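You operate a simulated robot arm through the tools that you are given. There is no shell and no other tool. Be economical: measure what you need, move in short steps, check, and stop when the job is done.

You are at the controls of a simulated two-armed robot. One attempt, no reset.

Task
Wind the hanging film back by the hand wheel.
Fine: stop button on the narrow control box in, main switch on the wide control box to OFF and teal lever to AIR OFF first; free the stop button after; leave the main switch off; no jogging.

Only the result counts: the job must be done as asked and must still hold three seconds after the hand-in. Knocking over, shifting, dropping, spilling or breaking anything else fails it.

Robot
Two 7-joint arms with two-finger parallel grippers on one trunk, on a base that drives. Base frame: it is fixed to the floor where the robot stands at the start and does not move with it; the origin is under the middle of the robot, x ahead of it, y to its left, z up. Units: mm, degrees, N and s.
The left shoulder is at the start at [50, 165, 1205], the right one opposite. With the tool pointing down near the work surface each hand reaches from about 240 to 700 mm from the robot's upright axis, wherever it stands, measured 20 degrees to its own side. Places, roughly: hand wheel on the film roll [800, 1100, 800]; main switch on the wide control box [800, 1300, 900]; narrow film unit [900, 500, 1000]; stop button on the narrow control box [400, 0, 1200]; teal lever on the narrow control box [500, -200, 1000]. Payload 3.91 kg a hand.
Tool frame (each hand has its own): the origin (TCP) lies between the finger pads and is the grasp point; the fingertips stand 30 mm ahead of it; z points along the fingers, y is the line along which they close. Largest opening 110 mm; finger width 20, thickness 10; the body of the gripper, 48 by 112 mm, starts 55 mm behind the TCP.
Orientation is told as [roll, pitch, yaw] about the base's x, y, z axes, in that order, counted from this pose: with the fingers straight down and closing along the base's y, the tool's x points along the base's -x, its y along +y and its z along -z.

Tools
- The arms move only by the tool step_arm. It takes "left_plan", "right_plan" or both (then of equal length, played together; a hand with none holds still); each is a list of rows, each a list of 3 entries, a list of its own where there are three numbers: the gripper command, from -1 (shut) to 1 (fully open), values between in proportion, then the shift along the base's x, y, z in mm, then the turn, a rotation vector about the base's x, y, z in degrees. In form: [[fingers, [tx, ty, tz], [wx, wy, wz]], ...]. A call has 1 to 10 rows; each row is the pose to reach, as a shift and turn from the pose commanded when the call began. A row lasts 0.2 s, in which the tool goes at most 50 mm and 8.6 degrees; a call with a longer step from one row to the next is refused whole, and so is a gripper value outside its range. A pose out of reach is approached as far as the arm can. The call stops where the force on the tool passes 90 N (or 10 N more than at its start, if that is more) or the arm is blocked; 0.2 s more then pass. Each finger travels about 45 mm/s and halts on what it meets, pressing with about 45 N; the grip force reading is that of the motor and also rises with nothing between the fingers. The clock runs only during rows and for 0.2 s after the last one: add rows that repeat a pose to give the fingers time. It gives the time, the measured TCP pose, the force on the tool (base axes), the opening and the grip force at its end, in the units of the frame above (readings bear some noise), with the torque about the TCP (base axes, N m) and any sound that the robot's microphone picked up.
- Cameras (640 x 400 px; columns grow to the right, rows downward): "scene" is now at [130.6, -20.5, 1394.8]; the picture's right is [-0.16, -0.99, 0.00], its down [-0.42, 0.07, -0.91] and it looks along [0.89, -0.15, -0.42] (base axes); focal length 256 px, centre (320, 200). "left" rides on the left gripper at [72, -17, -103] in its tool frame; the picture's right is [0.23, 0.97, 0.00], its down [-0.76, 0.18, -0.62] and it looks along [-0.61, 0.14, 0.78] (tool axes); focal length 222 px, centre (320, 200). "right" rides on the right gripper at [73, 17, -103] in its tool frame; the picture's right is [-0.23, 0.97, 0.00], its down [-0.76, -0.18, -0.62] and it looks along [-0.61, -0.14, 0.78] (tool axes); focal length 222 px, centre (320, 200). There is no depth. A picture from a camera that has moved, and an enlarged one, comes with that camera's place and axes in the base frame and with its lens. The place of the scene camera against the robot may be out by one fixed shift of up to 18 mm in any direction.
- capture(camera): a new picture of that camera. No time passes.
- lift_body(by): slides the trunk up (or, below 0, down) by that many mm; the arms and the scene camera ride with it, the base frame stays. It gives what a move gives, with no picture.
- drive_base(legs): drives the robot by 1 to 6 legs, each [ahead, left, turn to the left] in mm, mm and degrees, along the robot's own axes; the way and the turn of a leg run together, so that a leg with both is an arc; at most 1500 mm and 180 degrees a leg. The arms and the cameras ride along, it lands a little off, and it stops where it bumps. It gives what a move gives.
- aim_head(pan, tilt): turns the head with the scene camera to pan (to the left, within 80 degrees either way) and tilt (down, from -29 to 69), counted from straight ahead of the robot. It gives what a move gives.
- close_up(camera, box): a new picture of the part [left, top, right, bottom] of that camera's present view, enlarged. No time passes.
- hand_in(): hands the job in; it is judged then, once.

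Work in short steps. Places have to be worked out from the pictures, the camera data and where the tool is seen: move nearer, look again, correct. Check each grasp and each placing, and mend what went wrong. You have 120 turns and 108 pictures in all, those below and enlarged ones among them. Open the grippers and draw the arms clear of the work before you hand the job in, unless the task says otherwise; then end with one line.

The tools are called after "Request:" as name(argument=value, ...) on one line, values as JSON. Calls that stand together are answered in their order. step_arm: Moves the arms, as the interface text tells. Its arguments: {"type":"object","properties":{"left_plan":{"type":"array","items":{"type":"array"}},"right_plan":{"type":"array","items":{"type":"array"}}},"required":[]} The other tools are called the same way: lift_body (by) slides the trunk up or down; drive_base (legs) drives the base; aim_head (pan, tilt) turns the head that bears the scene camera; capture (camera) takes a picture; close_up (camera, box) takes an enlarged picture of a part of a camera's view; hand_in () hands the job in.

At the start:

```text
clock: 0.0
left_eef_pos: [288.2, 4.8, 1148.7]
left_tool_rot: [-0.1, 0.0, 0.2]
left_force: [0.4, 0.6, 0.5]
left_wrist_torque: [0.0, 0.02, 0.0]
left_width: 110.2
left_grip_force: 0.2
right_eef_pos: [361.9, -315.5, 1000.4]
right_tool_rot: [0.2, 0.0, -0.1]
right_force: [-0.3, 0.2, -0.3]
right_wrist_torque: [0.01, 0.02, -0.03]
right_width: 110.0
right_grip_force: 0.0
trunk travel left (down, up): [-425.0, 78.0]
robot x, y, heading: [1.4, -1.7, -0.0]
head pan, tilt: [-9.3, 25.1]
```

scene: 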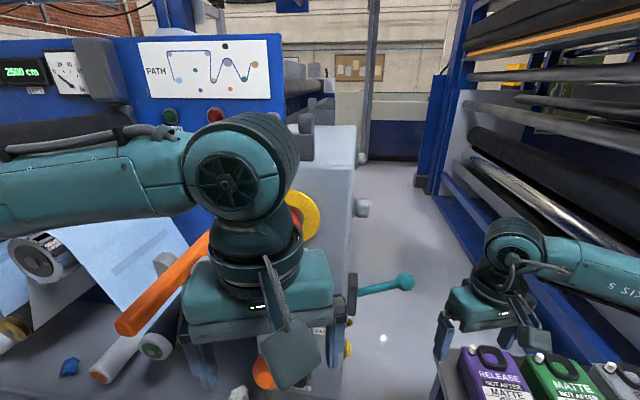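
right: 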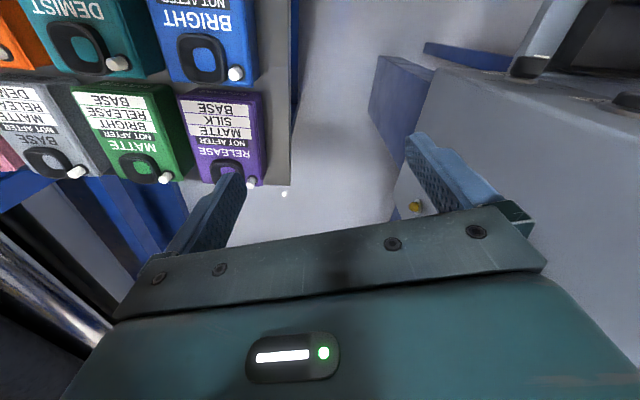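
left: 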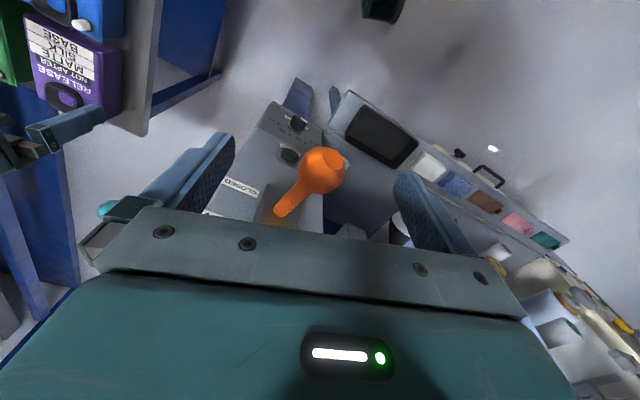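

The left arm hides much of the machine. I look around with the head first, to the left side.

Request:
aim_head(pan=40, tilt=25)

Request:
capture(camera="scene")

```text
clock: 1.2
left_eef_pos: [289.9, 6.9, 1150.9]
left_tool_rot: [-0.1, 0.0, 0.1]
left_force: [0.9, 0.6, 0.1]
left_wrist_torque: [-0.03, 0.01, 0.01]
left_width: 110.0
left_grip_force: 0.0
right_eef_pos: [360.4, -316.5, 1000.2]
right_tool_rot: [0.1, 0.0, -0.1]
right_force: [0.2, -0.5, 0.3]
right_wrist_torque: [0.04, 0.02, 0.02]
right_width: 110.2
right_grip_force: 0.1
trunk travel left (down, up): [-425.0, 78.0]
robot x, y, heading: [-1.5, 1.3, 0.1]
head pan, tilt: [40.0, 25.0]
```

```text
104 pictures are left
camera scene: at [110.3, 53.5, 1394.9], right [0.64, -0.77, 0.0], down [-0.32, -0.27, -0.91], along [0.69, 0.58, -0.42], focal length 256 px, centre (320, 200)
```

scene: 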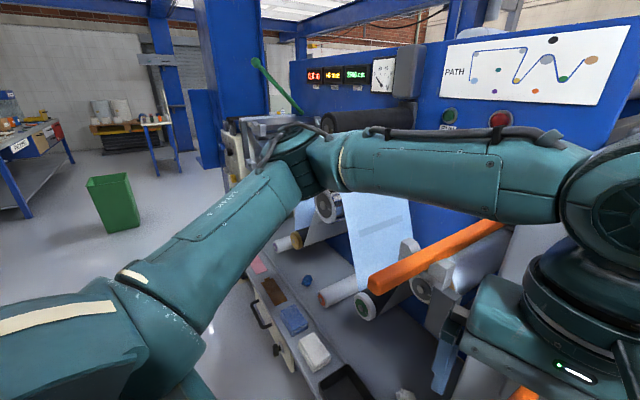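

The left arm hides the narrow box. I raise the left hand, draw it back a little and move it left, clear of the orange bar.

Request:
step_arm(left_plan=[[1, [0, 0, 50], [0, 0, 0]], [1, [-20, 0, 100], [0, 0, 0]], [1, [-30, 0, 140], [0, 0, 0]], [1, [-30, 50, 140], [0, 0, 0]], [1, [-30, 100, 140], [0, 0, 0]], [1, [-30, 150, 140], [0, 0, 0]], [1, [-30, 200, 140], [0, 0, 0]], [1, [-30, 250, 140], [0, 0, 0]], [1, [-30, 300, 140], [0, 0, 0]], [1, [-30, 350, 140], [0, 0, 0]]])

Request:
aim_head(pan=0, tilt=25)

Request:
capture(camera="scene")

```text
refused: row 2 steps farther than a row can; nothing moved
```

```text
clock: 2.2
left_eef_pos: [288.8, 5.4, 1150.6]
left_tool_rot: [-0.1, 0.1, 0.1]
left_force: [0.5, -0.9, -0.1]
left_wrist_torque: [-0.01, 0.0, 0.0]
left_width: 110.0
left_grip_force: 0.0
right_eef_pos: [361.4, -315.7, 999.7]
right_tool_rot: [0.0, 0.0, 0.0]
right_force: [0.3, -0.9, -0.6]
right_wrist_torque: [0.01, 0.01, -0.03]
right_width: 110.1
right_grip_force: 0.1
trunk travel left (down, up): [-425.0, 78.0]
robot x, y, heading: [1.4, 2.2, 0.1]
head pan, tilt: [0.0, 25.0]
```

```text
103 pictures are left
camera scene: at [131.8, -5.6, 1394.9], right [0.0, -1.0, 0.0], down [-0.42, 0.0, -0.91], along [0.91, 0.0, -0.42], focal length 256 px, centre (320, 200)
```

scene: 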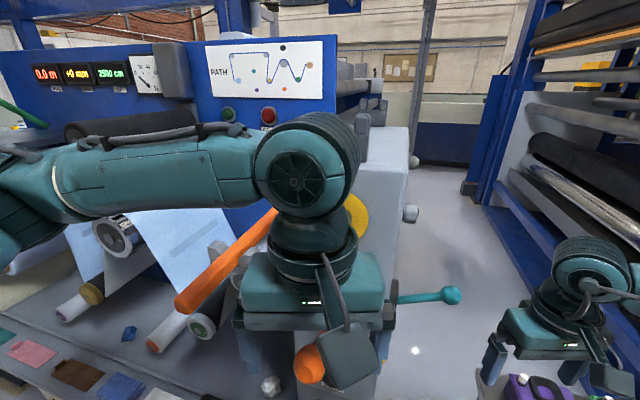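

Repeat the arm move with smaller steps.

Request:
step_arm(left_plan=[[1, [0, 0, 48], [0, 0, 0]], [1, [-10, 0, 95], [0, 0, 0]], [1, [-20, 0, 140], [0, 0, 0]], [1, [-20, 48, 140], [0, 0, 0]], [1, [-20, 96, 140], [0, 0, 0]], [1, [-20, 144, 140], [0, 0, 0]], [1, [-20, 192, 140], [0, 0, 0]], [1, [-20, 240, 140], [0, 0, 0]], [1, [-20, 288, 140], [0, 0, 0]], [1, [-20, 336, 140], [0, 0, 0]]])

Request:
capture(camera="scene")

```text
clock: 4.4
left_eef_pos: [281.4, 329.1, 1282.5]
left_tool_rot: [-0.2, 0.0, 0.0]
left_force: [0.8, 0.1, -0.5]
left_wrist_torque: [0.01, 0.04, -0.02]
left_width: 109.7
left_grip_force: 0.0
left hand out of reach, approached as far as the arm can: row 10
right_eef_pos: [361.9, -315.3, 999.1]
right_tool_rot: [0.1, 0.0, -0.1]
right_force: [-0.6, 0.3, 0.3]
right_wrist_torque: [-0.02, 0.0, 0.04]
right_width: 109.9
right_grip_force: 0.0
trunk travel left (down, up): [-425.0, 78.0]
robot x, y, heading: [-0.1, -3.4, -0.2]
head pan, tilt: [0.0, 25.0]
```

```text
102 pictures are left
camera scene: at [132.9, -5.2, 1394.8], right [0.0, -1.0, 0.0], down [-0.42, 0.0, -0.91], along [0.91, 0.0, -0.42], focal length 256 px, centre (320, 200)
```

scene: 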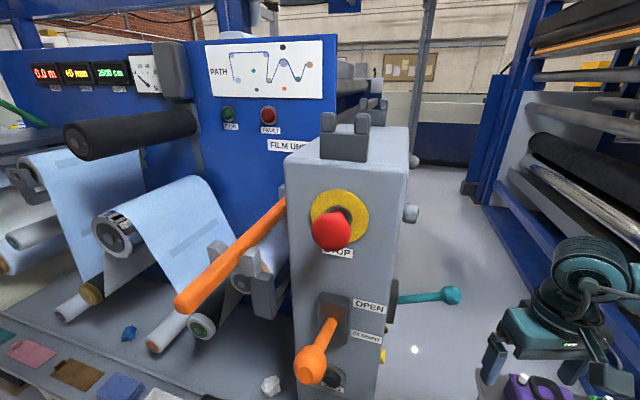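

Now the narrow box is visible. I take close-ups of it and of the film unit.

Request:
close_up(camera="scene", box=[260, 100, 480, 400])

Request:
close_up(camera="scene", box=[0, 50, 320, 370])

Request:
aim_head(pan=55, tilt=25)

Request:
capture(camera="scene")

Request:
capture(camera="right")

```text
1.33 times, centred on (370, 250) of scene
camera zoom: at [132.9, -5.2, 1394.8], right [0.0, -1.0, 0.0], down [-0.42, 0.0, -0.91], along [0.91, 0.0, -0.42], focal length 341 px, centre (253, 133)
```

zoom: 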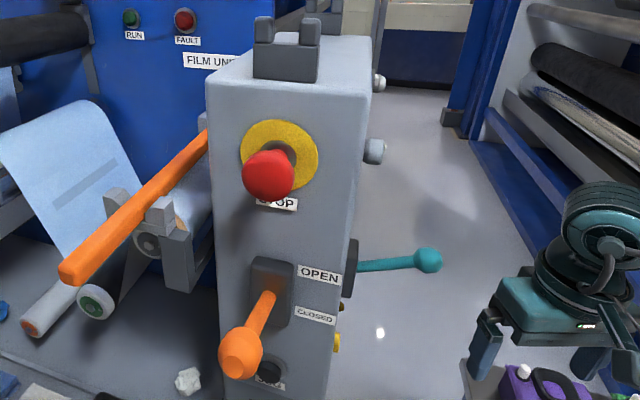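

```text
1.25 times, centred on (160, 210) of scene
camera zoom: at [132.9, -5.2, 1394.8], right [0.0, -1.0, 0.0], down [-0.42, 0.0, -0.91], along [0.91, 0.0, -0.42], focal length 320 px, centre (520, 188)
```

zoom: 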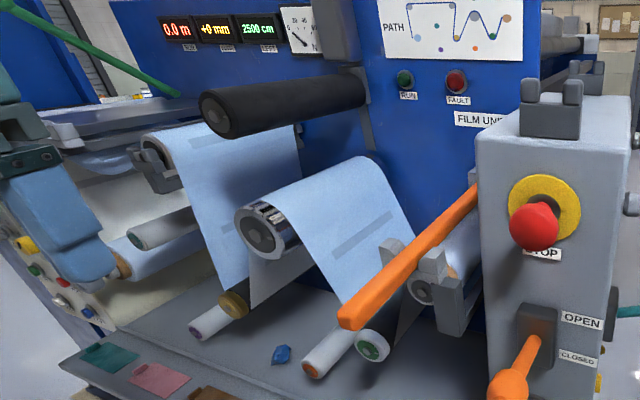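

```text
clock: 5.7
left_eef_pos: [280.6, 328.6, 1283.5]
left_tool_rot: [0.0, 0.0, 0.1]
left_force: [-0.2, 0.1, -0.4]
left_wrist_torque: [-0.02, 0.01, -0.05]
left_width: 110.0
left_grip_force: 0.2
right_eef_pos: [362.1, -316.2, 1000.0]
right_tool_rot: [0.1, -0.1, 0.0]
right_force: [0.4, -0.1, 0.1]
right_wrist_torque: [-0.02, 0.04, -0.01]
right_width: 110.3
right_grip_force: 0.1
trunk travel left (down, up): [-425.0, 78.0]
robot x, y, heading: [-2.2, 5.4, -0.1]
head pan, tilt: [55.0, 25.0]
```

```text
99 pictures are left
camera scene: at [92.6, 69.7, 1394.9], right [0.82, -0.57, 0.0], down [-0.24, -0.35, -0.91], along [0.52, 0.74, -0.42], focal length 256 px, centre (320, 200)
```

scene: 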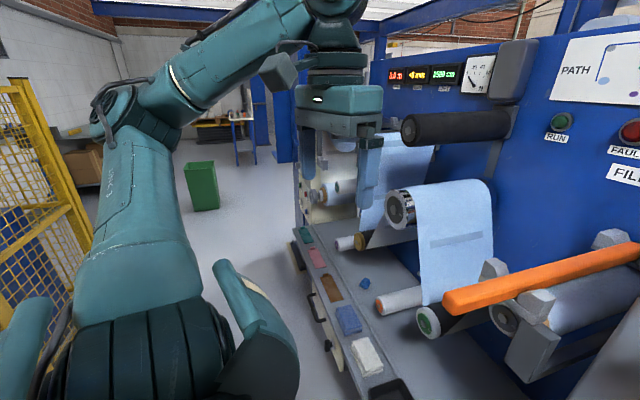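

```text
98 pictures are left
camera right: at [289.8, -298.8, 1104.4], right [0.23, 0.97, 0.0], down [0.76, -0.18, 0.62], along [0.61, -0.14, -0.78], focal length 222 px, centre (320, 200)
```

right: 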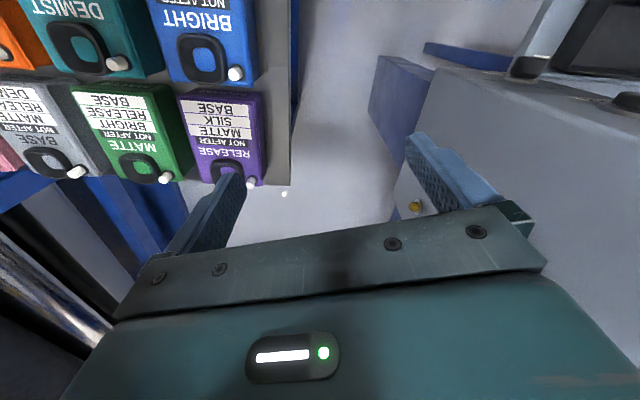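

The stop button faces the robot, at about [450,-20,1200]; the teal lever sticks out on the right side. I turn the right hand's fingers forward, raising it clear of the bottles, for the button.

Request:
step_arm(right_plan=[[0, [0, 0, 40], [0, 0, 0]], [0, [0, 0, 80], [0, -8, 0]], [-1, [-20, 0, 120], [0, -16, 0]], [-1, [-40, 0, 160], [0, -24, 0]], [-1, [-60, 0, 190], [0, -32, 0]], [-1, [-75, 10, 200], [0, -40, 0]], [-1, [-75, 20, 200], [0, -48, 0]], [-1, [-75, 30, 200], [0, -56, 0]], [-1, [-75, 40, 200], [0, -64, 0]], [-1, [-75, 50, 200], [0, -72, 0]]])

Request:
aim_head(pan=-30, tilt=25)

Request:
capture(camera="scene")

Request:
capture(camera="right")

```text
clock: 7.9
left_eef_pos: [280.3, 328.6, 1283.3]
left_tool_rot: [0.0, -0.1, 0.1]
left_force: [-1.0, -0.7, -0.2]
left_wrist_torque: [-0.01, -0.03, 0.02]
left_width: 110.1
left_grip_force: 0.0
right_eef_pos: [363.1, -333.9, 1297.4]
right_tool_rot: [0.3, -72.0, -0.2]
right_force: [0.7, 0.0, -1.0]
right_wrist_torque: [0.01, 0.0, 0.01]
right_width: 0.0
right_grip_force: 37.6
right hand out of reach, approached as far as the arm can: row 6, 7, 8, 9, 10
trunk travel left (down, up): [-425.0, 78.0]
robot x, y, heading: [-1.9, -2.6, -0.1]
head pan, tilt: [55.0, 25.0]
```

```text
clock: 9.5
left_eef_pos: [280.9, 328.5, 1283.0]
left_tool_rot: [-0.1, 0.0, 0.0]
left_force: [0.2, -0.1, 0.4]
left_wrist_torque: [-0.01, -0.03, 0.0]
left_width: 110.2
left_grip_force: 0.1
right_eef_pos: [365.4, -333.7, 1296.6]
right_tool_rot: [0.3, -71.9, -0.2]
right_force: [0.0, 0.3, -0.3]
right_wrist_torque: [-0.01, -0.02, -0.02]
right_width: 0.2
right_grip_force: 37.7
trunk travel left (down, up): [-425.0, 78.0]
robot x, y, heading: [-1.0, -1.5, -0.1]
head pan, tilt: [-30.0, 25.0]
```

```text
97 pictures are left
camera scene: at [119.5, -51.7, 1394.9], right [-0.5, -0.87, 0.0], down [-0.37, 0.21, -0.91], along [0.79, -0.45, -0.42], focal length 256 px, centre (320, 200)
```

scene: 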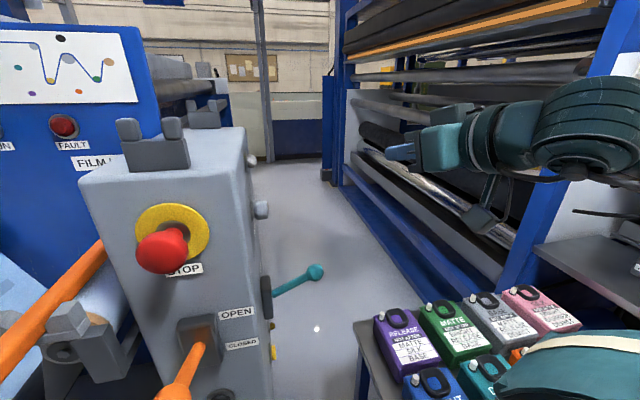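

```text
96 pictures are left
camera right: at [244.3, -316.1, 1261.5], right [0.07, 0.97, 0.22], down [-0.36, -0.18, 0.92], along [0.93, -0.14, 0.33], focal length 222 px, centre (320, 200)
```

right: 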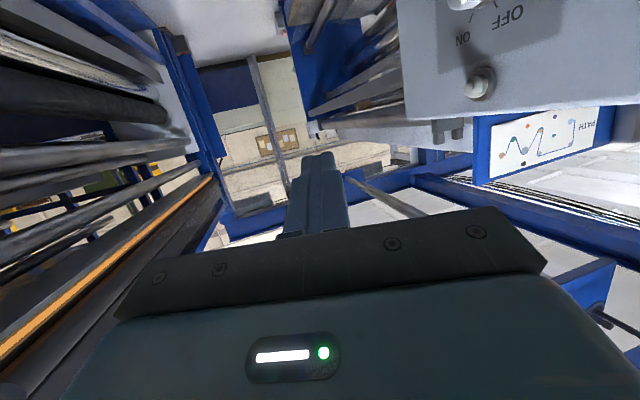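

The triangulated stop button face is at about [415,-19,1225]. Forward fingers need more room, so I check the space behind the robot by panning fully both ways.

Request:
aim_head(pan=-80, tilt=35)

Request:
capture(camera="scene")

Request:
aim_head(pan=80, tilt=35)

Request:
capture(camera="scene")

```text
clock: 10.7
left_eef_pos: [280.6, 328.7, 1283.0]
left_tool_rot: [-0.1, 0.0, 0.1]
left_force: [0.7, -0.5, 0.1]
left_wrist_torque: [0.01, 0.01, 0.05]
left_width: 110.0
left_grip_force: 0.1
right_eef_pos: [366.1, -334.1, 1297.7]
right_tool_rot: [0.3, -71.9, -0.3]
right_force: [-0.3, -0.5, -0.1]
right_wrist_torque: [0.01, 0.05, 0.02]
right_width: 0.0
right_grip_force: 37.8
trunk travel left (down, up): [-425.0, 78.0]
robot x, y, heading: [-2.3, -1.5, 0.2]
head pan, tilt: [-80.0, 35.0]
```

```text
95 pictures are left
camera scene: at [55.1, -92.4, 1379.2], right [-0.98, -0.17, 0.0], down [-0.1, 0.56, -0.82], along [0.14, -0.81, -0.57], focal length 256 px, centre (320, 200)
```

scene: 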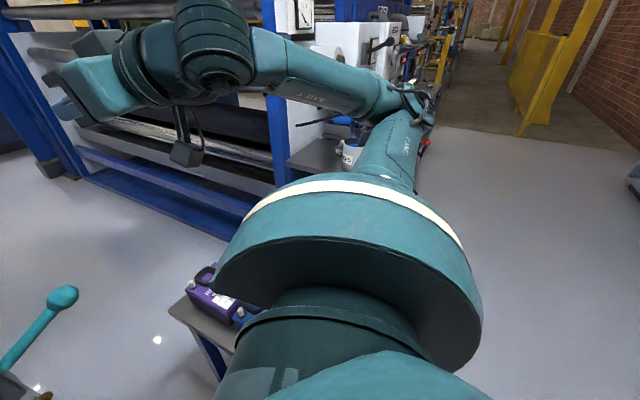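

```text
clock: 13.1
left_eef_pos: [279.9, 328.7, 1282.9]
left_tool_rot: [-0.1, -0.1, 0.2]
left_force: [0.5, 0.8, -0.3]
left_wrist_torque: [0.0, 0.01, 0.02]
left_width: 110.0
left_grip_force: 0.1
right_eef_pos: [364.8, -333.4, 1297.0]
right_tool_rot: [0.3, -71.9, -0.2]
right_force: [-0.1, -0.4, 0.2]
right_wrist_torque: [-0.02, 0.01, 0.01]
right_width: 0.1
right_grip_force: 38.1
trunk travel left (down, up): [-425.0, 78.0]
robot x, y, heading: [1.9, 0.1, 0.0]
head pan, tilt: [80.0, 35.0]
```

```text
94 pictures are left
camera scene: at [55.0, 81.0, 1379.2], right [0.98, -0.17, 0.0], down [-0.1, -0.56, -0.82], along [0.14, 0.81, -0.57], focal length 256 px, centre (320, 200)
```

scene: 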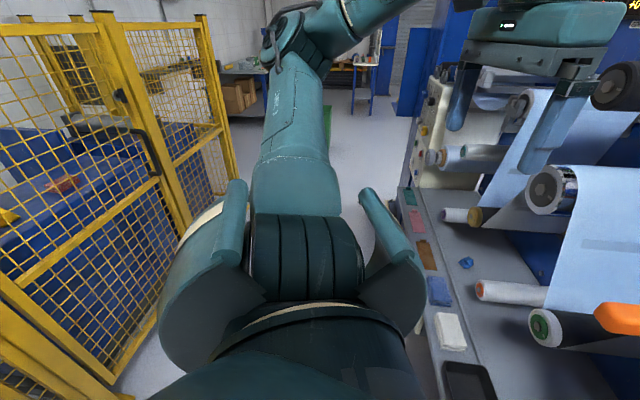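

There is about 700 mm free behind (fence at x≈-800). I back up 220 mm and finish turning the right hand forward at button height.

Request:
drive_base(legs=[[-220, 0, 0]])

Request:
step_arm(right_plan=[[-1, [0, 40, -20], [0, -6, 0]], [-1, [0, 85, -40], [0, -12, 0]], [-1, [0, 130, -55], [0, -18, 0]], [-1, [0, 175, -65], [0, -18, 0]], [-1, [0, 220, -70], [0, -18, 0]], [-1, [0, 265, -70], [0, -18, 0]], [-1, [0, 300, -70], [0, -18, 0]], [-1, [0, 300, -70], [0, -18, 0]]])

Request:
aim_head(pan=0, tilt=25)

Request:
capture(camera="scene")

Request:
capture(camera="right")

```text
clock: 14.8
left_eef_pos: [63.6, 328.0, 1283.1]
left_tool_rot: [-0.1, -0.1, 0.2]
left_force: [0.3, 0.3, -0.5]
left_wrist_torque: [0.03, -0.01, 0.02]
left_width: 109.9
left_grip_force: 0.1
right_eef_pos: [148.6, -333.0, 1297.8]
right_tool_rot: [0.3, -72.0, -0.1]
right_force: [0.3, 0.2, 0.2]
right_wrist_torque: [0.01, -0.02, 0.01]
right_width: 0.0
right_grip_force: 37.6
trunk travel left (down, up): [-425.0, 78.0]
robot x, y, heading: [-217.9, -2.8, 0.2]
head pan, tilt: [80.0, 35.0]
```

```text
clock: 16.6
left_eef_pos: [64.6, 328.8, 1283.6]
left_tool_rot: [-0.2, 0.0, 0.2]
left_force: [0.5, 0.7, -0.7]
left_wrist_torque: [0.03, 0.0, -0.03]
left_width: 109.8
left_grip_force: 0.1
right_eef_pos: [149.5, -34.1, 1229.8]
right_tool_rot: [2.8, -89.9, -2.7]
right_force: [-0.2, 0.2, -0.5]
right_wrist_torque: [0.02, 0.03, -0.07]
right_width: 0.1
right_grip_force: 37.8
right hand out of reach, approached as far as the arm can: row 1, 2, 3, 4, 5, 6
trunk travel left (down, up): [-425.0, 78.0]
robot x, y, heading: [-218.7, -0.7, 0.2]
head pan, tilt: [80.0, 35.0]
```

```text
clock: 18.1
left_eef_pos: [64.5, 328.2, 1282.5]
left_tool_rot: [-0.1, 0.0, 0.2]
left_force: [0.4, -1.1, -0.2]
left_wrist_torque: [-0.01, 0.01, 0.03]
left_width: 109.9
left_grip_force: 0.1
right_eef_pos: [149.5, -34.3, 1229.4]
right_tool_rot: [32.6, -89.9, -32.4]
right_force: [-1.0, -0.4, -0.4]
right_wrist_torque: [0.0, -0.02, -0.01]
right_width: 0.0
right_grip_force: 36.8
trunk travel left (down, up): [-425.0, 78.0]
robot x, y, heading: [-216.1, 4.2, 0.3]
head pan, tilt: [0.0, 25.0]
```

```text
93 pictures are left
camera scene: at [-84.0, -5.6, 1394.9], right [0.0, -1.0, 0.0], down [-0.42, 0.0, -0.91], along [0.91, 0.0, -0.42], focal length 256 px, centre (320, 200)
```

scene: 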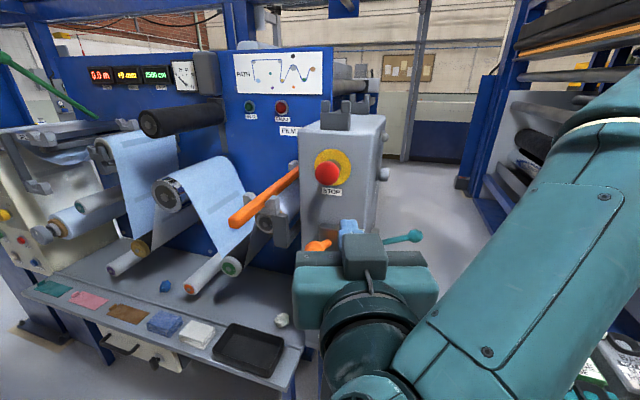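

```text
92 pictures are left
camera right: at [46.8, -16.3, 1158.4], right [0.0, 0.97, 0.23], down [-0.62, -0.18, 0.76], along [0.78, -0.14, 0.61], focal length 222 px, centre (320, 200)
```

right: 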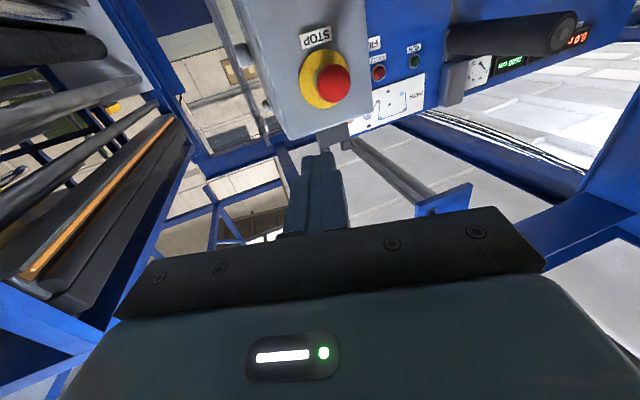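

The wrist camera puts the button near y=-13, z=1233. I line up and advance to about 25 mm short of it.

Request:
step_arm(right_plan=[[-1, [40, 18, 3], [0, 0, 0]], [-1, [85, 20, 3], [0, 0, 0]], [-1, [130, 20, 3], [0, 0, 0]], [-1, [175, 20, 3], [0, 0, 0]], [-1, [195, 20, 3], [0, 0, 0]]])

Request:
capture(camera="right")

Request:
capture(camera="scene")

```text
clock: 19.3
left_eef_pos: [64.2, 328.1, 1283.2]
left_tool_rot: [-0.2, 0.0, 0.2]
left_force: [0.0, 0.6, -0.7]
left_wrist_torque: [-0.01, 0.01, -0.01]
left_width: 110.2
left_grip_force: 0.2
right_eef_pos: [344.0, -16.0, 1229.2]
right_tool_rot: [-5.0, -89.9, 5.2]
right_force: [-3.2, -2.3, -1.8]
right_wrist_torque: [0.01, 0.05, -0.12]
right_width: 0.0
right_grip_force: 37.2
trunk travel left (down, up): [-425.0, 78.0]
robot x, y, heading: [-218.5, 2.2, -0.0]
head pan, tilt: [0.0, 25.0]
```

```text
91 pictures are left
camera right: at [241.2, 2.6, 1157.4], right [0.0, 0.97, 0.23], down [-0.62, -0.18, 0.76], along [0.78, -0.14, 0.61], focal length 222 px, centre (320, 200)
```

right: 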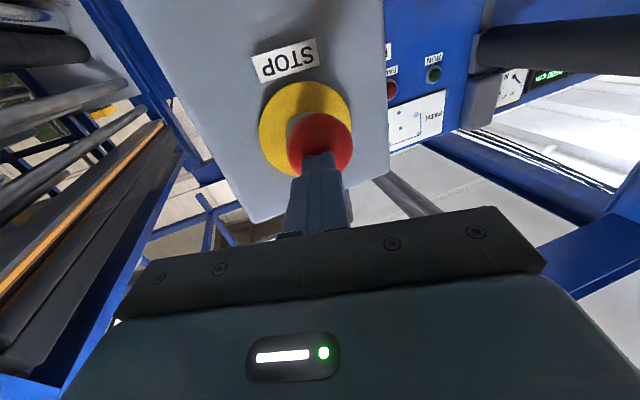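

```text
90 pictures are left
camera scene: at [-84.6, -6.0, 1395.0], right [0.0, -1.0, 0.0], down [-0.42, 0.0, -0.91], along [0.91, 0.0, -0.42], focal length 256 px, centre (320, 200)
```

scene: 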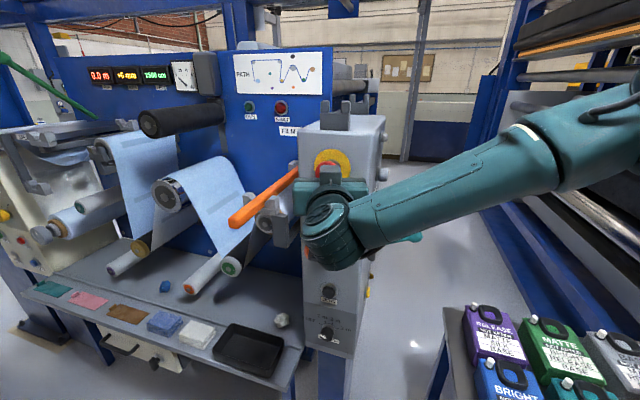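

The fingertips are lined up on the mushroom's centre. I press forward in small steps, listening for a click.

Request:
step_arm(right_plan=[[-1, [8, 0, 1], [0, 0, 0]], [-1, [16, 0, 1], [0, 0, 0]], [-1, [24, 0, 1], [0, 0, 0]], [-1, [32, 0, 1], [0, 0, 0]], [-1, [40, 0, 1], [0, 0, 0]], [-1, [46, 0, 1], [0, 0, 0]]])

Request:
capture(camera="right")

```text
clock: 20.2
left_eef_pos: [52.9, 325.3, 1286.7]
left_tool_rot: [-0.1, -0.7, 0.0]
left_force: [-1.0, 0.4, -0.6]
left_wrist_torque: [0.06, -0.03, -0.02]
left_width: 110.3
left_grip_force: 0.0
right_eef_pos: [353.2, -12.6, 1230.4]
right_tool_rot: [-32.9, -89.5, 33.9]
right_force: [-51.1, -13.4, 6.8]
right_wrist_torque: [-0.07, -0.26, -0.8]
right_width: 0.0
right_grip_force: 38.3
trunk travel left (down, up): [-425.0, 78.0]
robot x, y, heading: [-214.8, -2.6, -0.1]
head pan, tilt: [0.0, 25.0]
stopped in row 4 (right hand): the force on the tool passed its limit at 96 N (the readings are from after the stop); the commanded pose is now the measured one
```

```text
89 pictures are left
camera right: at [249.6, 1.8, 1160.0], right [-0.02, 0.97, 0.22], down [-0.62, -0.18, 0.77], along [0.79, -0.13, 0.6], focal length 222 px, centre (320, 200)
```

right: 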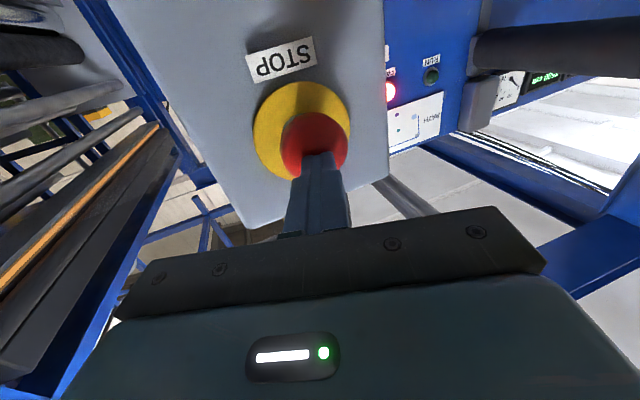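

The FAULT lamp lit and the mushroom went in. I back off and check that it latches.

Request:
step_arm(right_plan=[[-1, [-30, 0, 0], [0, 0, 0]], [-1, [-75, 0, 0], [0, 0, 0]], [-1, [-120, -30, 0], [0, 0, 0]], [-1, [-120, -75, 0], [0, 0, 0]], [-1, [-120, -120, 0], [0, 0, 0]]])

Request:
capture(camera="scene")

Request:
close_up(camera="right", box=[260, 0, 480, 140])

```text
refused: row 3 steps farther than a row can; nothing moved
```

```text
88 pictures are left
camera scene: at [-96.6, -9.5, 1396.4], right [0.0, -1.0, 0.0], down [-0.41, 0.0, -0.91], along [0.91, 0.0, -0.41], focal length 256 px, centre (320, 200)
```

scene: 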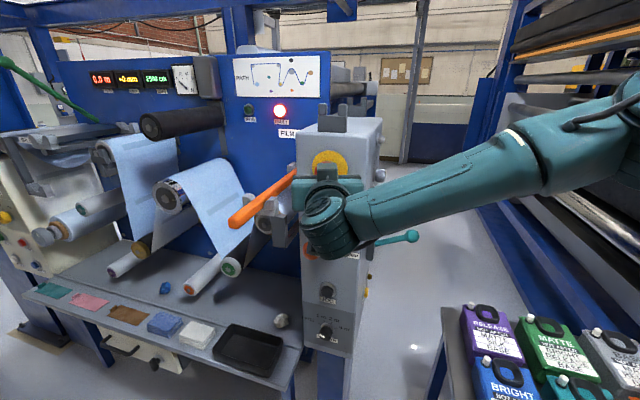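

```text
2.86 times, centred on (370, 70) of right
camera zoom: at [249.6, 1.8, 1160.0], right [-0.02, 0.97, 0.22], down [-0.62, -0.18, 0.77], along [0.79, -0.13, 0.6], focal length 635 px, centre (177, 571)
```

zoom: 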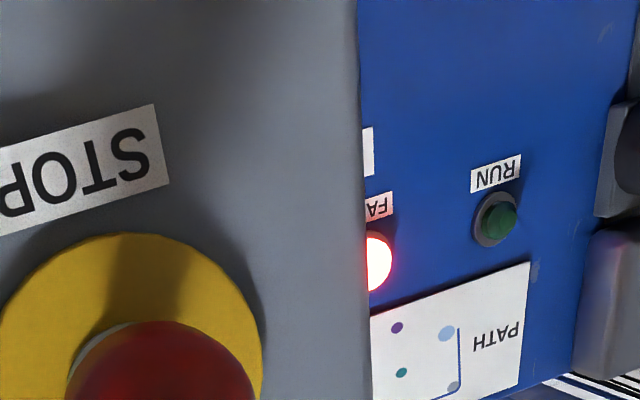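

Retreat again with smaller steps.

Request:
step_arm(right_plan=[[-1, [-30, 0, 0], [0, 0, 0]], [-1, [-75, 0, 0], [0, 0, 0]], [-1, [-110, -30, 0], [0, 0, 0]], [-1, [-110, -75, 0], [0, 0, 0]], [-1, [-110, -120, 0], [0, 0, 0]], [-1, [-110, -165, 0], [0, 0, 0]]])

Request:
close_up(camera="scene", box=[240, 80, 480, 360])

Request:
capture(camera="right")

```text
clock: 21.6
left_eef_pos: [63.2, 328.7, 1283.1]
left_tool_rot: [-0.3, -0.1, 0.2]
left_force: [0.6, 0.7, -0.4]
left_wrist_torque: [0.01, 0.01, -0.03]
left_width: 110.2
left_grip_force: 0.0
right_eef_pos: [252.8, -166.4, 1229.1]
right_tool_rot: [-14.6, -88.6, 15.3]
right_force: [-0.2, -0.5, 0.4]
right_wrist_torque: [-0.02, -0.03, -0.02]
right_width: 0.0
right_grip_force: 37.8
right hand out of reach, approached as far as the arm can: row 6
trunk travel left (down, up): [-425.0, 78.0]
robot x, y, heading: [-218.6, -0.6, 0.3]
head pan, tilt: [0.0, 25.0]
```

```text
1.43 times, centred on (360, 220) of scene
camera zoom: at [-86.7, -5.3, 1395.0], right [0.0, -1.0, 0.0], down [-0.42, 0.0, -0.91], along [0.91, 0.0, -0.42], focal length 365 px, centre (263, 171)
```

zoom: 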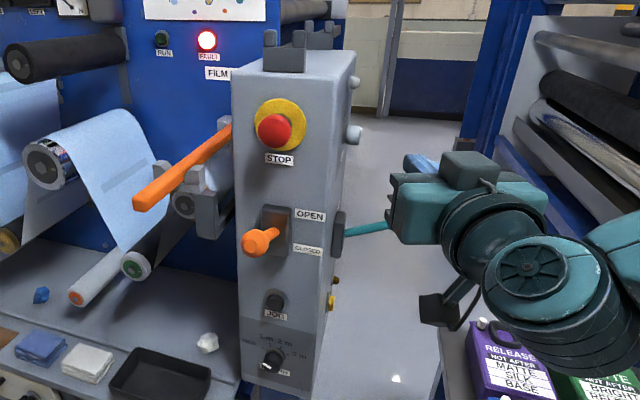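

```text
85 pictures are left
camera right: at [147.4, -151.4, 1160.4], right [-0.01, 0.98, 0.22], down [-0.6, -0.18, 0.78], along [0.8, -0.13, 0.59], focal length 222 px, centre (320, 200)
```

right: 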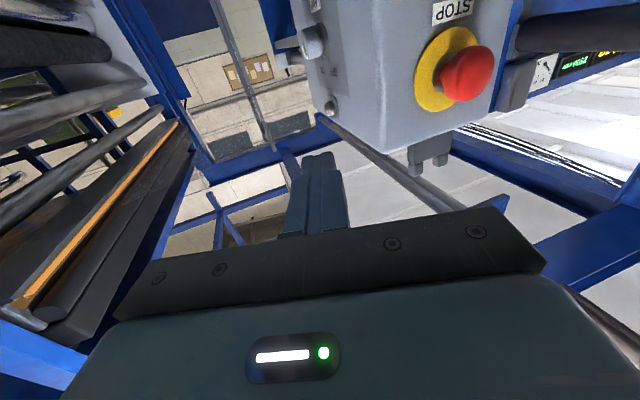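

The stop button stays in (FAULT lit). Now I move the right hand to a viewing pose to read the labels by the teal lever on the box's right side.

Request:
step_arm(right_plan=[[-1, [0, -30, 0], [0, 8, 0]], [-1, [0, -60, 0], [0, 16, 0]], [-1, [0, -90, -20], [0, 24, 0]], [-1, [0, -120, -50], [0, 32, 0]], [-1, [20, -150, -80], [0, 38, 0]], [-1, [40, -157, -120], [0, 38, 0]], [-1, [60, -157, -160], [0, 38, 0]], [-1, [80, -157, -195], [0, 38, 0]]])

Request:
step_arm(right_plan=[[-1, [0, 0, 0], [0, 0, 8]], [-1, [0, 0, 0], [0, 0, 16]], [-1, [0, 0, 0], [0, 0, 24]], [-1, [0, 0, 0], [0, 0, 32]], [-1, [0, 0, 0], [0, 0, 40]]])

Request:
capture(camera="right")

Request:
capture(camera="scene")

```text
clock: 23.4
left_eef_pos: [64.5, 327.2, 1283.4]
left_tool_rot: [-0.1, 0.0, 0.1]
left_force: [-0.1, 0.1, 0.0]
left_wrist_torque: [0.06, -0.01, 0.02]
left_width: 109.8
left_grip_force: 0.2
right_eef_pos: [334.1, -327.7, 1034.6]
right_tool_rot: [0.5, -51.0, 0.5]
right_force: [-0.6, -0.7, 0.6]
right_wrist_torque: [0.0, 0.0, -0.01]
right_width: 0.0
right_grip_force: 38.1
trunk travel left (down, up): [-425.0, 78.0]
robot x, y, heading: [-217.8, -0.3, 0.1]
head pan, tilt: [0.0, 25.0]
```

```text
clock: 24.6
left_eef_pos: [63.4, 328.1, 1283.1]
left_tool_rot: [-0.1, 0.0, 0.0]
left_force: [0.2, -0.3, -0.2]
left_wrist_torque: [0.01, 0.0, 0.0]
left_width: 109.8
left_grip_force: 0.2
right_eef_pos: [332.2, -328.0, 1035.0]
right_tool_rot: [0.3, -50.9, 24.6]
right_force: [0.7, 0.4, -0.1]
right_wrist_torque: [-0.01, 0.01, 0.0]
right_width: 0.0
right_grip_force: 37.7
right hand out of reach, approached as far as the arm can: row 4, 5
trunk travel left (down, up): [-425.0, 78.0]
robot x, y, heading: [-213.5, -2.8, -0.0]
head pan, tilt: [0.0, 25.0]
```

```text
84 pictures are left
camera right: at [212.1, -363.9, 1045.8], right [-0.28, 0.94, 0.18], down [0.07, -0.17, 0.98], along [0.96, 0.29, -0.02], focal length 222 px, centre (320, 200)
```

right: 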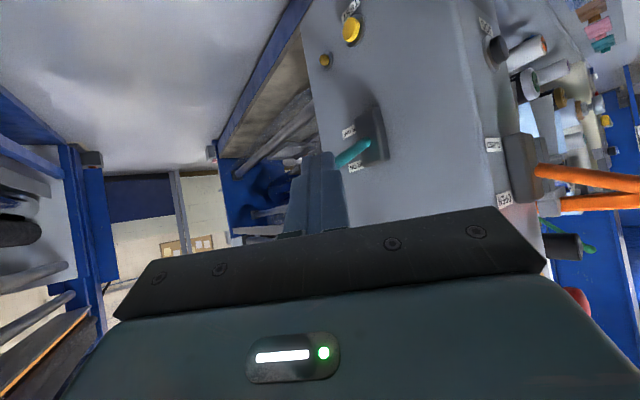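

```text
83 pictures are left
camera scene: at [-85.3, -6.1, 1394.9], right [0.0, -1.0, 0.0], down [-0.42, 0.0, -0.91], along [0.91, 0.0, -0.42], focal length 256 px, centre (320, 200)
```

scene: 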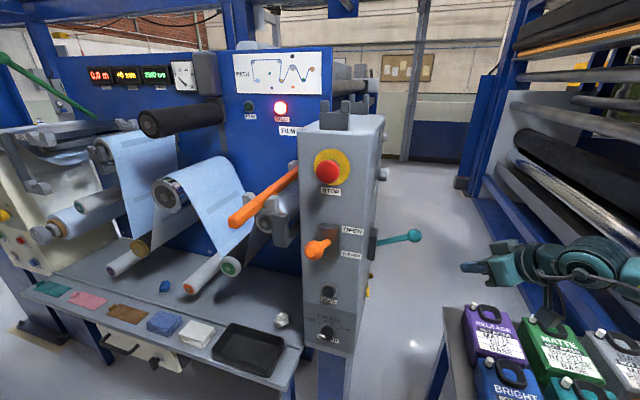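

Request:
close_up(camera="right", box=[280, 100, 420, 190])

```text
4.44 times, centred on (350, 145) of right
camera zoom: at [212.1, -363.9, 1045.8], right [-0.28, 0.94, 0.18], down [0.07, -0.17, 0.98], along [0.96, 0.29, -0.02], focal length 987 px, centre (187, 444)
```

zoom: 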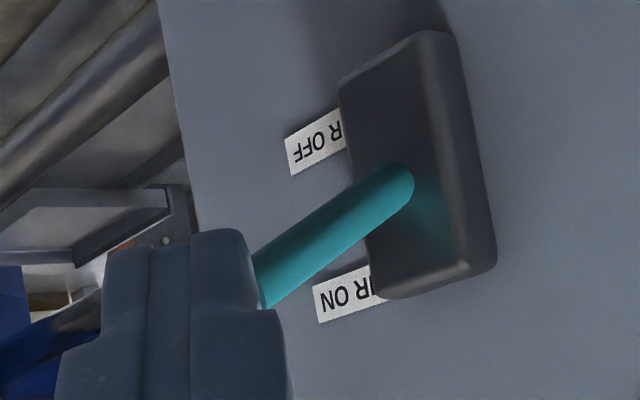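

Labels: AIR ON above, AIR OFF below; the lever now points up (ON), so it must be flipped down. I raise the hand 80 mm to see the ball for a better fix.

Request:
step_arm(right_plan=[[-1, [0, 0, 40], [0, 0, 0]], [-1, [0, 0, 80], [0, 0, 0]]])

Request:
capture(camera="right")

Request:
close_up(camera="scene", box=[300, 180, 460, 280])

```text
clock: 25.2
left_eef_pos: [64.0, 329.2, 1284.2]
left_tool_rot: [-0.1, -0.1, 0.2]
left_force: [-0.9, -0.6, 0.5]
left_wrist_torque: [-0.01, 0.0, 0.01]
left_width: 109.8
left_grip_force: 0.0
right_eef_pos: [333.6, -325.8, 1115.8]
right_tool_rot: [0.4, -50.9, 24.6]
right_force: [-0.4, 0.3, -0.2]
right_wrist_torque: [-0.01, -0.02, 0.01]
right_width: 0.1
right_grip_force: 37.2
trunk travel left (down, up): [-425.0, 78.0]
robot x, y, heading: [-217.1, -0.6, 0.0]
head pan, tilt: [0.0, 25.0]
```

```text
81 pictures are left
camera right: at [212.2, -363.1, 1125.3], right [-0.28, 0.94, 0.18], down [0.07, -0.17, 0.98], along [0.96, 0.29, -0.02], focal length 222 px, centre (320, 200)
```

right: 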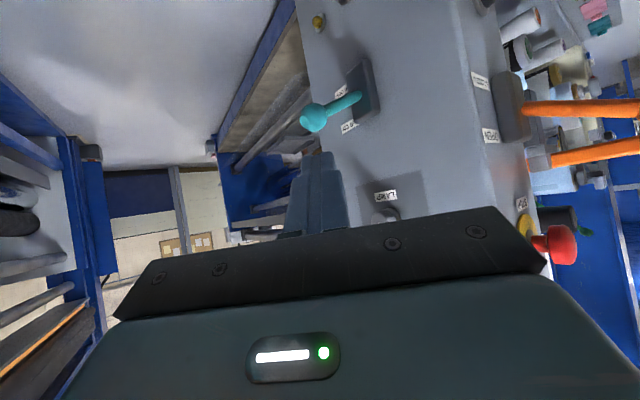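

```text
4.00 times, centred on (380, 230) of scene
camera zoom: at [-85.3, -5.8, 1394.9], right [0.0, -1.0, 0.0], down [-0.42, 0.0, -0.91], along [0.91, 0.0, -0.42], focal length 1023 px, centre (80, 80)
```

zoom: 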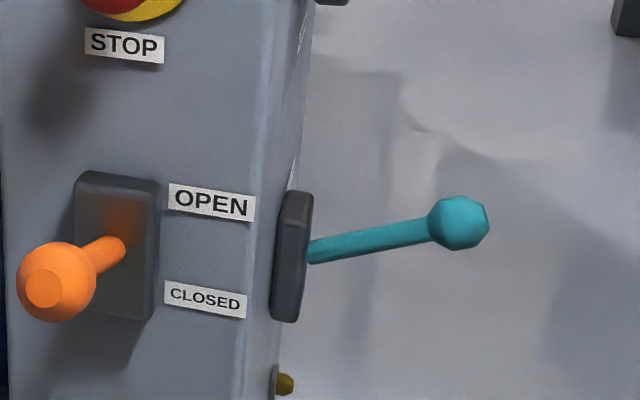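

Ball is at about [506,-262,1005], the rod's root at about [520,-169,970]. I level the fingers forward and bring them above the rod.

Request:
step_arm(right_plan=[[-1, [0, 20, 10], [0, 0, -8.2]], [-1, [0, 45, 20], [0, 0, -16.4]], [-1, [0, 70, 20], [0, 0, -24.6]], [-1, [0, 96, 20], [0, 0, -24.6]]])

Request:
step_arm(right_plan=[[-1, [20, 0, 0], [0, -8, 0]], [-1, [60, 0, 0], [0, -16, 0]], [-1, [100, 0, 0], [0, -24, 0]], [-1, [140, 0, -20], [0, -24, 0]], [-1, [170, 0, -55], [0, -24, 0]]])

Request:
capture(camera="right")

Request:
close_up(camera="scene", box=[300, 160, 540, 310])

```text
clock: 26.2
left_eef_pos: [64.5, 328.2, 1282.4]
left_tool_rot: [0.0, 0.0, 0.1]
left_force: [-0.5, -0.4, -0.7]
left_wrist_torque: [0.01, 0.01, 0.02]
left_width: 110.1
left_grip_force: 0.0
right_eef_pos: [331.4, -228.3, 1135.5]
right_tool_rot: [0.4, -51.0, 0.0]
right_force: [1.0, 0.9, 0.2]
right_wrist_torque: [-0.01, 0.04, -0.02]
right_width: 0.0
right_grip_force: 37.5
trunk travel left (down, up): [-425.0, 78.0]
robot x, y, heading: [-217.0, -3.8, 0.1]
head pan, tilt: [0.0, 25.0]
```

```text
clock: 27.4
left_eef_pos: [62.4, 329.3, 1283.5]
left_tool_rot: [-0.2, -0.1, 0.0]
left_force: [0.0, 0.7, 0.7]
left_wrist_torque: [-0.01, -0.01, 0.0]
left_width: 109.8
left_grip_force: 0.1
right_eef_pos: [473.0, -249.4, 1120.9]
right_tool_rot: [0.3, -74.8, 0.3]
right_force: [-0.3, 1.2, 0.2]
right_wrist_torque: [0.0, 0.04, -0.02]
right_width: 0.1
right_grip_force: 37.6
right hand out of reach, approached as far as the arm can: row 3, 4, 5
trunk travel left (down, up): [-425.0, 78.0]
robot x, y, heading: [-213.8, 0.3, 0.3]
head pan, tilt: [0.0, 25.0]
```

```text
79 pictures are left
camera right: at [355.1, -233.2, 1079.3], right [0.05, 0.97, 0.22], down [-0.4, -0.18, 0.9], along [0.92, -0.13, 0.38], focal length 222 px, centre (320, 200)
```

right: 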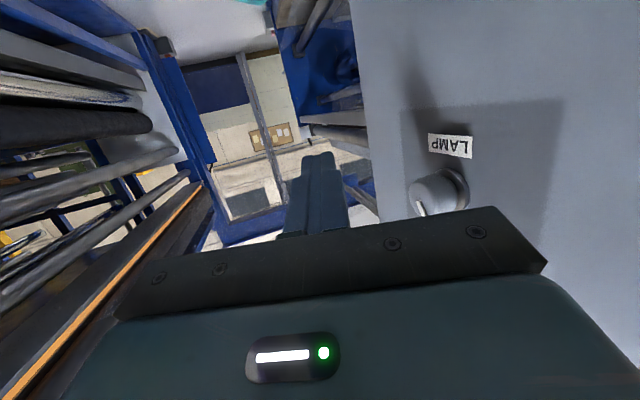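

```text
2.67 times, centred on (420, 235) of scene
camera zoom: at [-86.4, -5.2, 1395.1], right [0.0, -1.0, 0.0], down [-0.42, 0.0, -0.91], along [0.91, 0.0, -0.42], focal length 682 px, centre (53, 107)
```

zoom: 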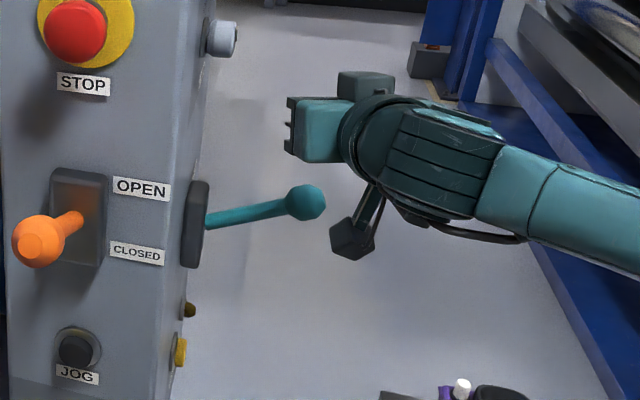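

The reach ran out; I drive 70 mm forward (hand stays beside the box, above the lever) and check.

Request:
drive_base(legs=[[70, 0, 0]])

Request:
step_arm(right_plan=[[-1, [-10, 5, -30], [0, 0, 0]], [-1, [-20, 10, -70], [0, 0, 0]]])

Request:
capture(camera="right")

Request:
close_up(camera="scene", box=[300, 160, 540, 310])

```text
clock: 28.5
left_eef_pos: [134.5, 328.1, 1283.4]
left_tool_rot: [0.0, -0.1, 0.1]
left_force: [1.4, 0.9, -0.3]
left_wrist_torque: [-0.01, 0.04, 0.0]
left_width: 110.2
left_grip_force: 0.0
right_eef_pos: [544.2, -250.0, 1118.5]
right_tool_rot: [0.5, -74.6, 0.0]
right_force: [0.0, 0.3, -0.5]
right_wrist_torque: [0.0, -0.02, 0.03]
right_width: 0.3
right_grip_force: 37.9
trunk travel left (down, up): [-425.0, 78.0]
robot x, y, heading: [-150.4, 2.2, 0.1]
head pan, tilt: [0.0, 25.0]
```

```text
clock: 29.1
left_eef_pos: [134.4, 327.4, 1284.0]
left_tool_rot: [-0.1, -0.1, 0.0]
left_force: [1.2, 0.6, 0.1]
left_wrist_torque: [0.04, 0.01, 0.01]
left_width: 109.9
left_grip_force: 0.0
right_eef_pos: [543.7, -251.0, 1120.0]
right_tool_rot: [0.5, -74.6, 0.0]
right_force: [0.0, 0.7, -0.6]
right_wrist_torque: [-0.01, -0.01, -0.05]
right_width: 0.0
right_grip_force: 37.8
right hand out of reach, approached as far as the arm can: row 1, 2
trunk travel left (down, up): [-425.0, 78.0]
robot x, y, heading: [-148.5, 2.2, 0.0]
head pan, tilt: [0.0, 25.0]
```

```text
77 pictures are left
camera right: at [424.9, -233.9, 1078.5], right [0.05, 0.97, 0.22], down [-0.4, -0.18, 0.9], along [0.92, -0.14, 0.38], focal length 222 px, centre (320, 200)
```

right: 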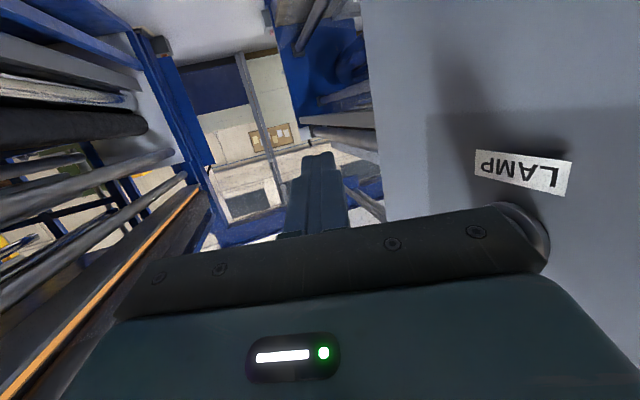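

```text
2.67 times, centred on (420, 235) of scene
camera zoom: at [-15.8, -6.1, 1394.9], right [0.0, -1.0, 0.0], down [-0.42, 0.0, -0.91], along [0.91, 0.0, -0.42], focal length 682 px, centre (53, 107)
```

zoom: 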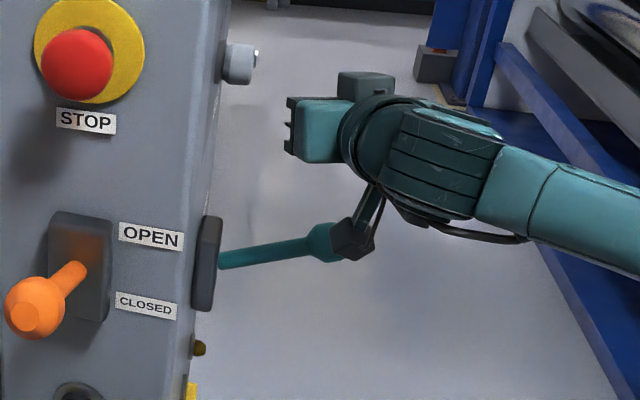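

The arm is at full stretch. I pull back in x to get inside the reach again and see where it settles.

Request:
step_arm(right_plan=[[-1, [-40, 0, 20], [0, 0, 0]], [-1, [-60, 0, 40], [0, 0, 0]]])

```text
clock: 29.7
left_eef_pos: [132.0, 327.8, 1283.4]
left_tool_rot: [-0.1, -0.1, 0.2]
left_force: [-0.6, 0.3, 1.1]
left_wrist_torque: [0.0, 0.01, 0.0]
left_width: 109.8
left_grip_force: 0.2
right_eef_pos: [484.1, -249.6, 1157.7]
right_tool_rot: [0.4, -74.6, 0.1]
right_force: [0.6, 0.4, -0.5]
right_wrist_torque: [0.02, 0.03, 0.03]
right_width: 0.0
right_grip_force: 37.4
trunk travel left (down, up): [-425.0, 78.0]
robot x, y, heading: [-146.7, 0.1, 0.0]
head pan, tilt: [0.0, 25.0]
```

Now at [484,-250,1158]. I lower the trunk 80 mm, bringing the hand to about z=1078 just above the lever with better reach.

Request:
lift_body(by=-80)

Request:
step_arm(right_plan=[[-1, [5, 8, -10], [0, 0, 0]], [-1, [10, 15, -20], [0, 0, 0]]])

Request:
close_up(camera="scene", box=[300, 100, 540, 250])

Request:
capture(camera="right")

```text
clock: 30.8
left_eef_pos: [133.2, 328.2, 1203.5]
left_tool_rot: [-0.1, -0.2, 0.0]
left_force: [0.8, 0.0, 0.5]
left_wrist_torque: [0.03, 0.0, 0.0]
left_width: 109.9
left_grip_force: 0.0
right_eef_pos: [483.9, -249.8, 1078.0]
right_tool_rot: [0.5, -74.6, 0.1]
right_force: [-0.5, 0.0, 0.2]
right_wrist_torque: [-0.01, -0.02, 0.02]
right_width: 0.0
right_grip_force: 38.0
trunk travel left (down, up): [-345.0, 158.0]
robot x, y, heading: [-147.5, -1.7, -0.1]
head pan, tilt: [0.0, 25.0]
```

```text
clock: 31.4
left_eef_pos: [133.5, 327.5, 1203.7]
left_tool_rot: [-0.1, -0.1, 0.1]
left_force: [1.1, -0.2, 0.2]
left_wrist_torque: [-0.02, -0.01, -0.01]
left_width: 109.7
left_grip_force: 0.1
right_eef_pos: [493.7, -235.0, 1058.3]
right_tool_rot: [0.5, -74.6, -0.1]
right_force: [-0.3, -0.5, -0.3]
right_wrist_torque: [0.02, 0.01, 0.01]
right_width: 0.0
right_grip_force: 37.7
trunk travel left (down, up): [-345.0, 158.0]
robot x, y, heading: [-144.8, -1.8, -0.1]
head pan, tilt: [0.0, 25.0]
```

```text
2.67 times, centred on (420, 175) of scene
camera zoom: at [-15.6, -6.0, 1314.9], right [0.0, -1.0, 0.0], down [-0.42, 0.0, -0.91], along [0.91, 0.0, -0.42], focal length 682 px, centre (53, 267)
```

zoom: 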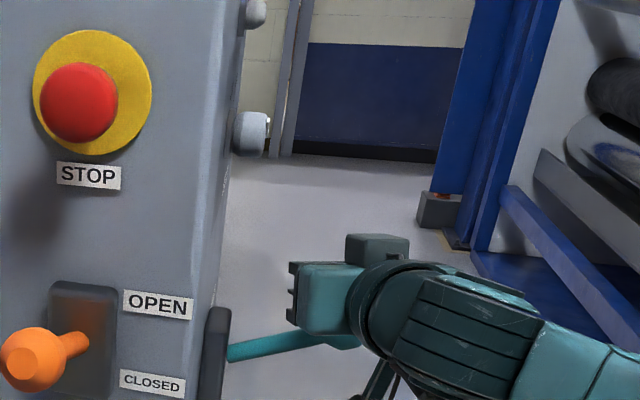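

```text
74 pictures are left
camera right: at [375.9, -217.7, 1016.9], right [0.05, 0.97, 0.22], down [-0.4, -0.18, 0.9], along [0.92, -0.14, 0.38], focal length 222 px, centre (320, 200)
```

right: 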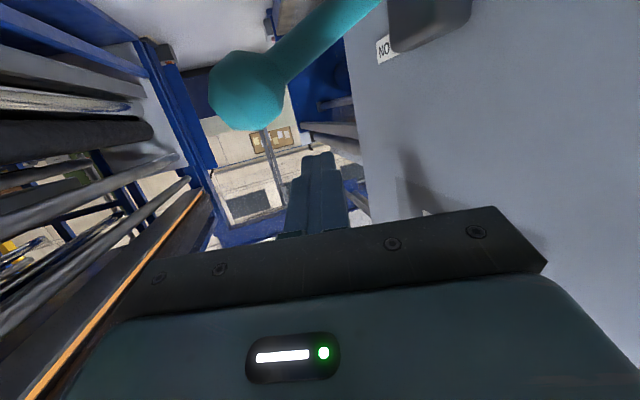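

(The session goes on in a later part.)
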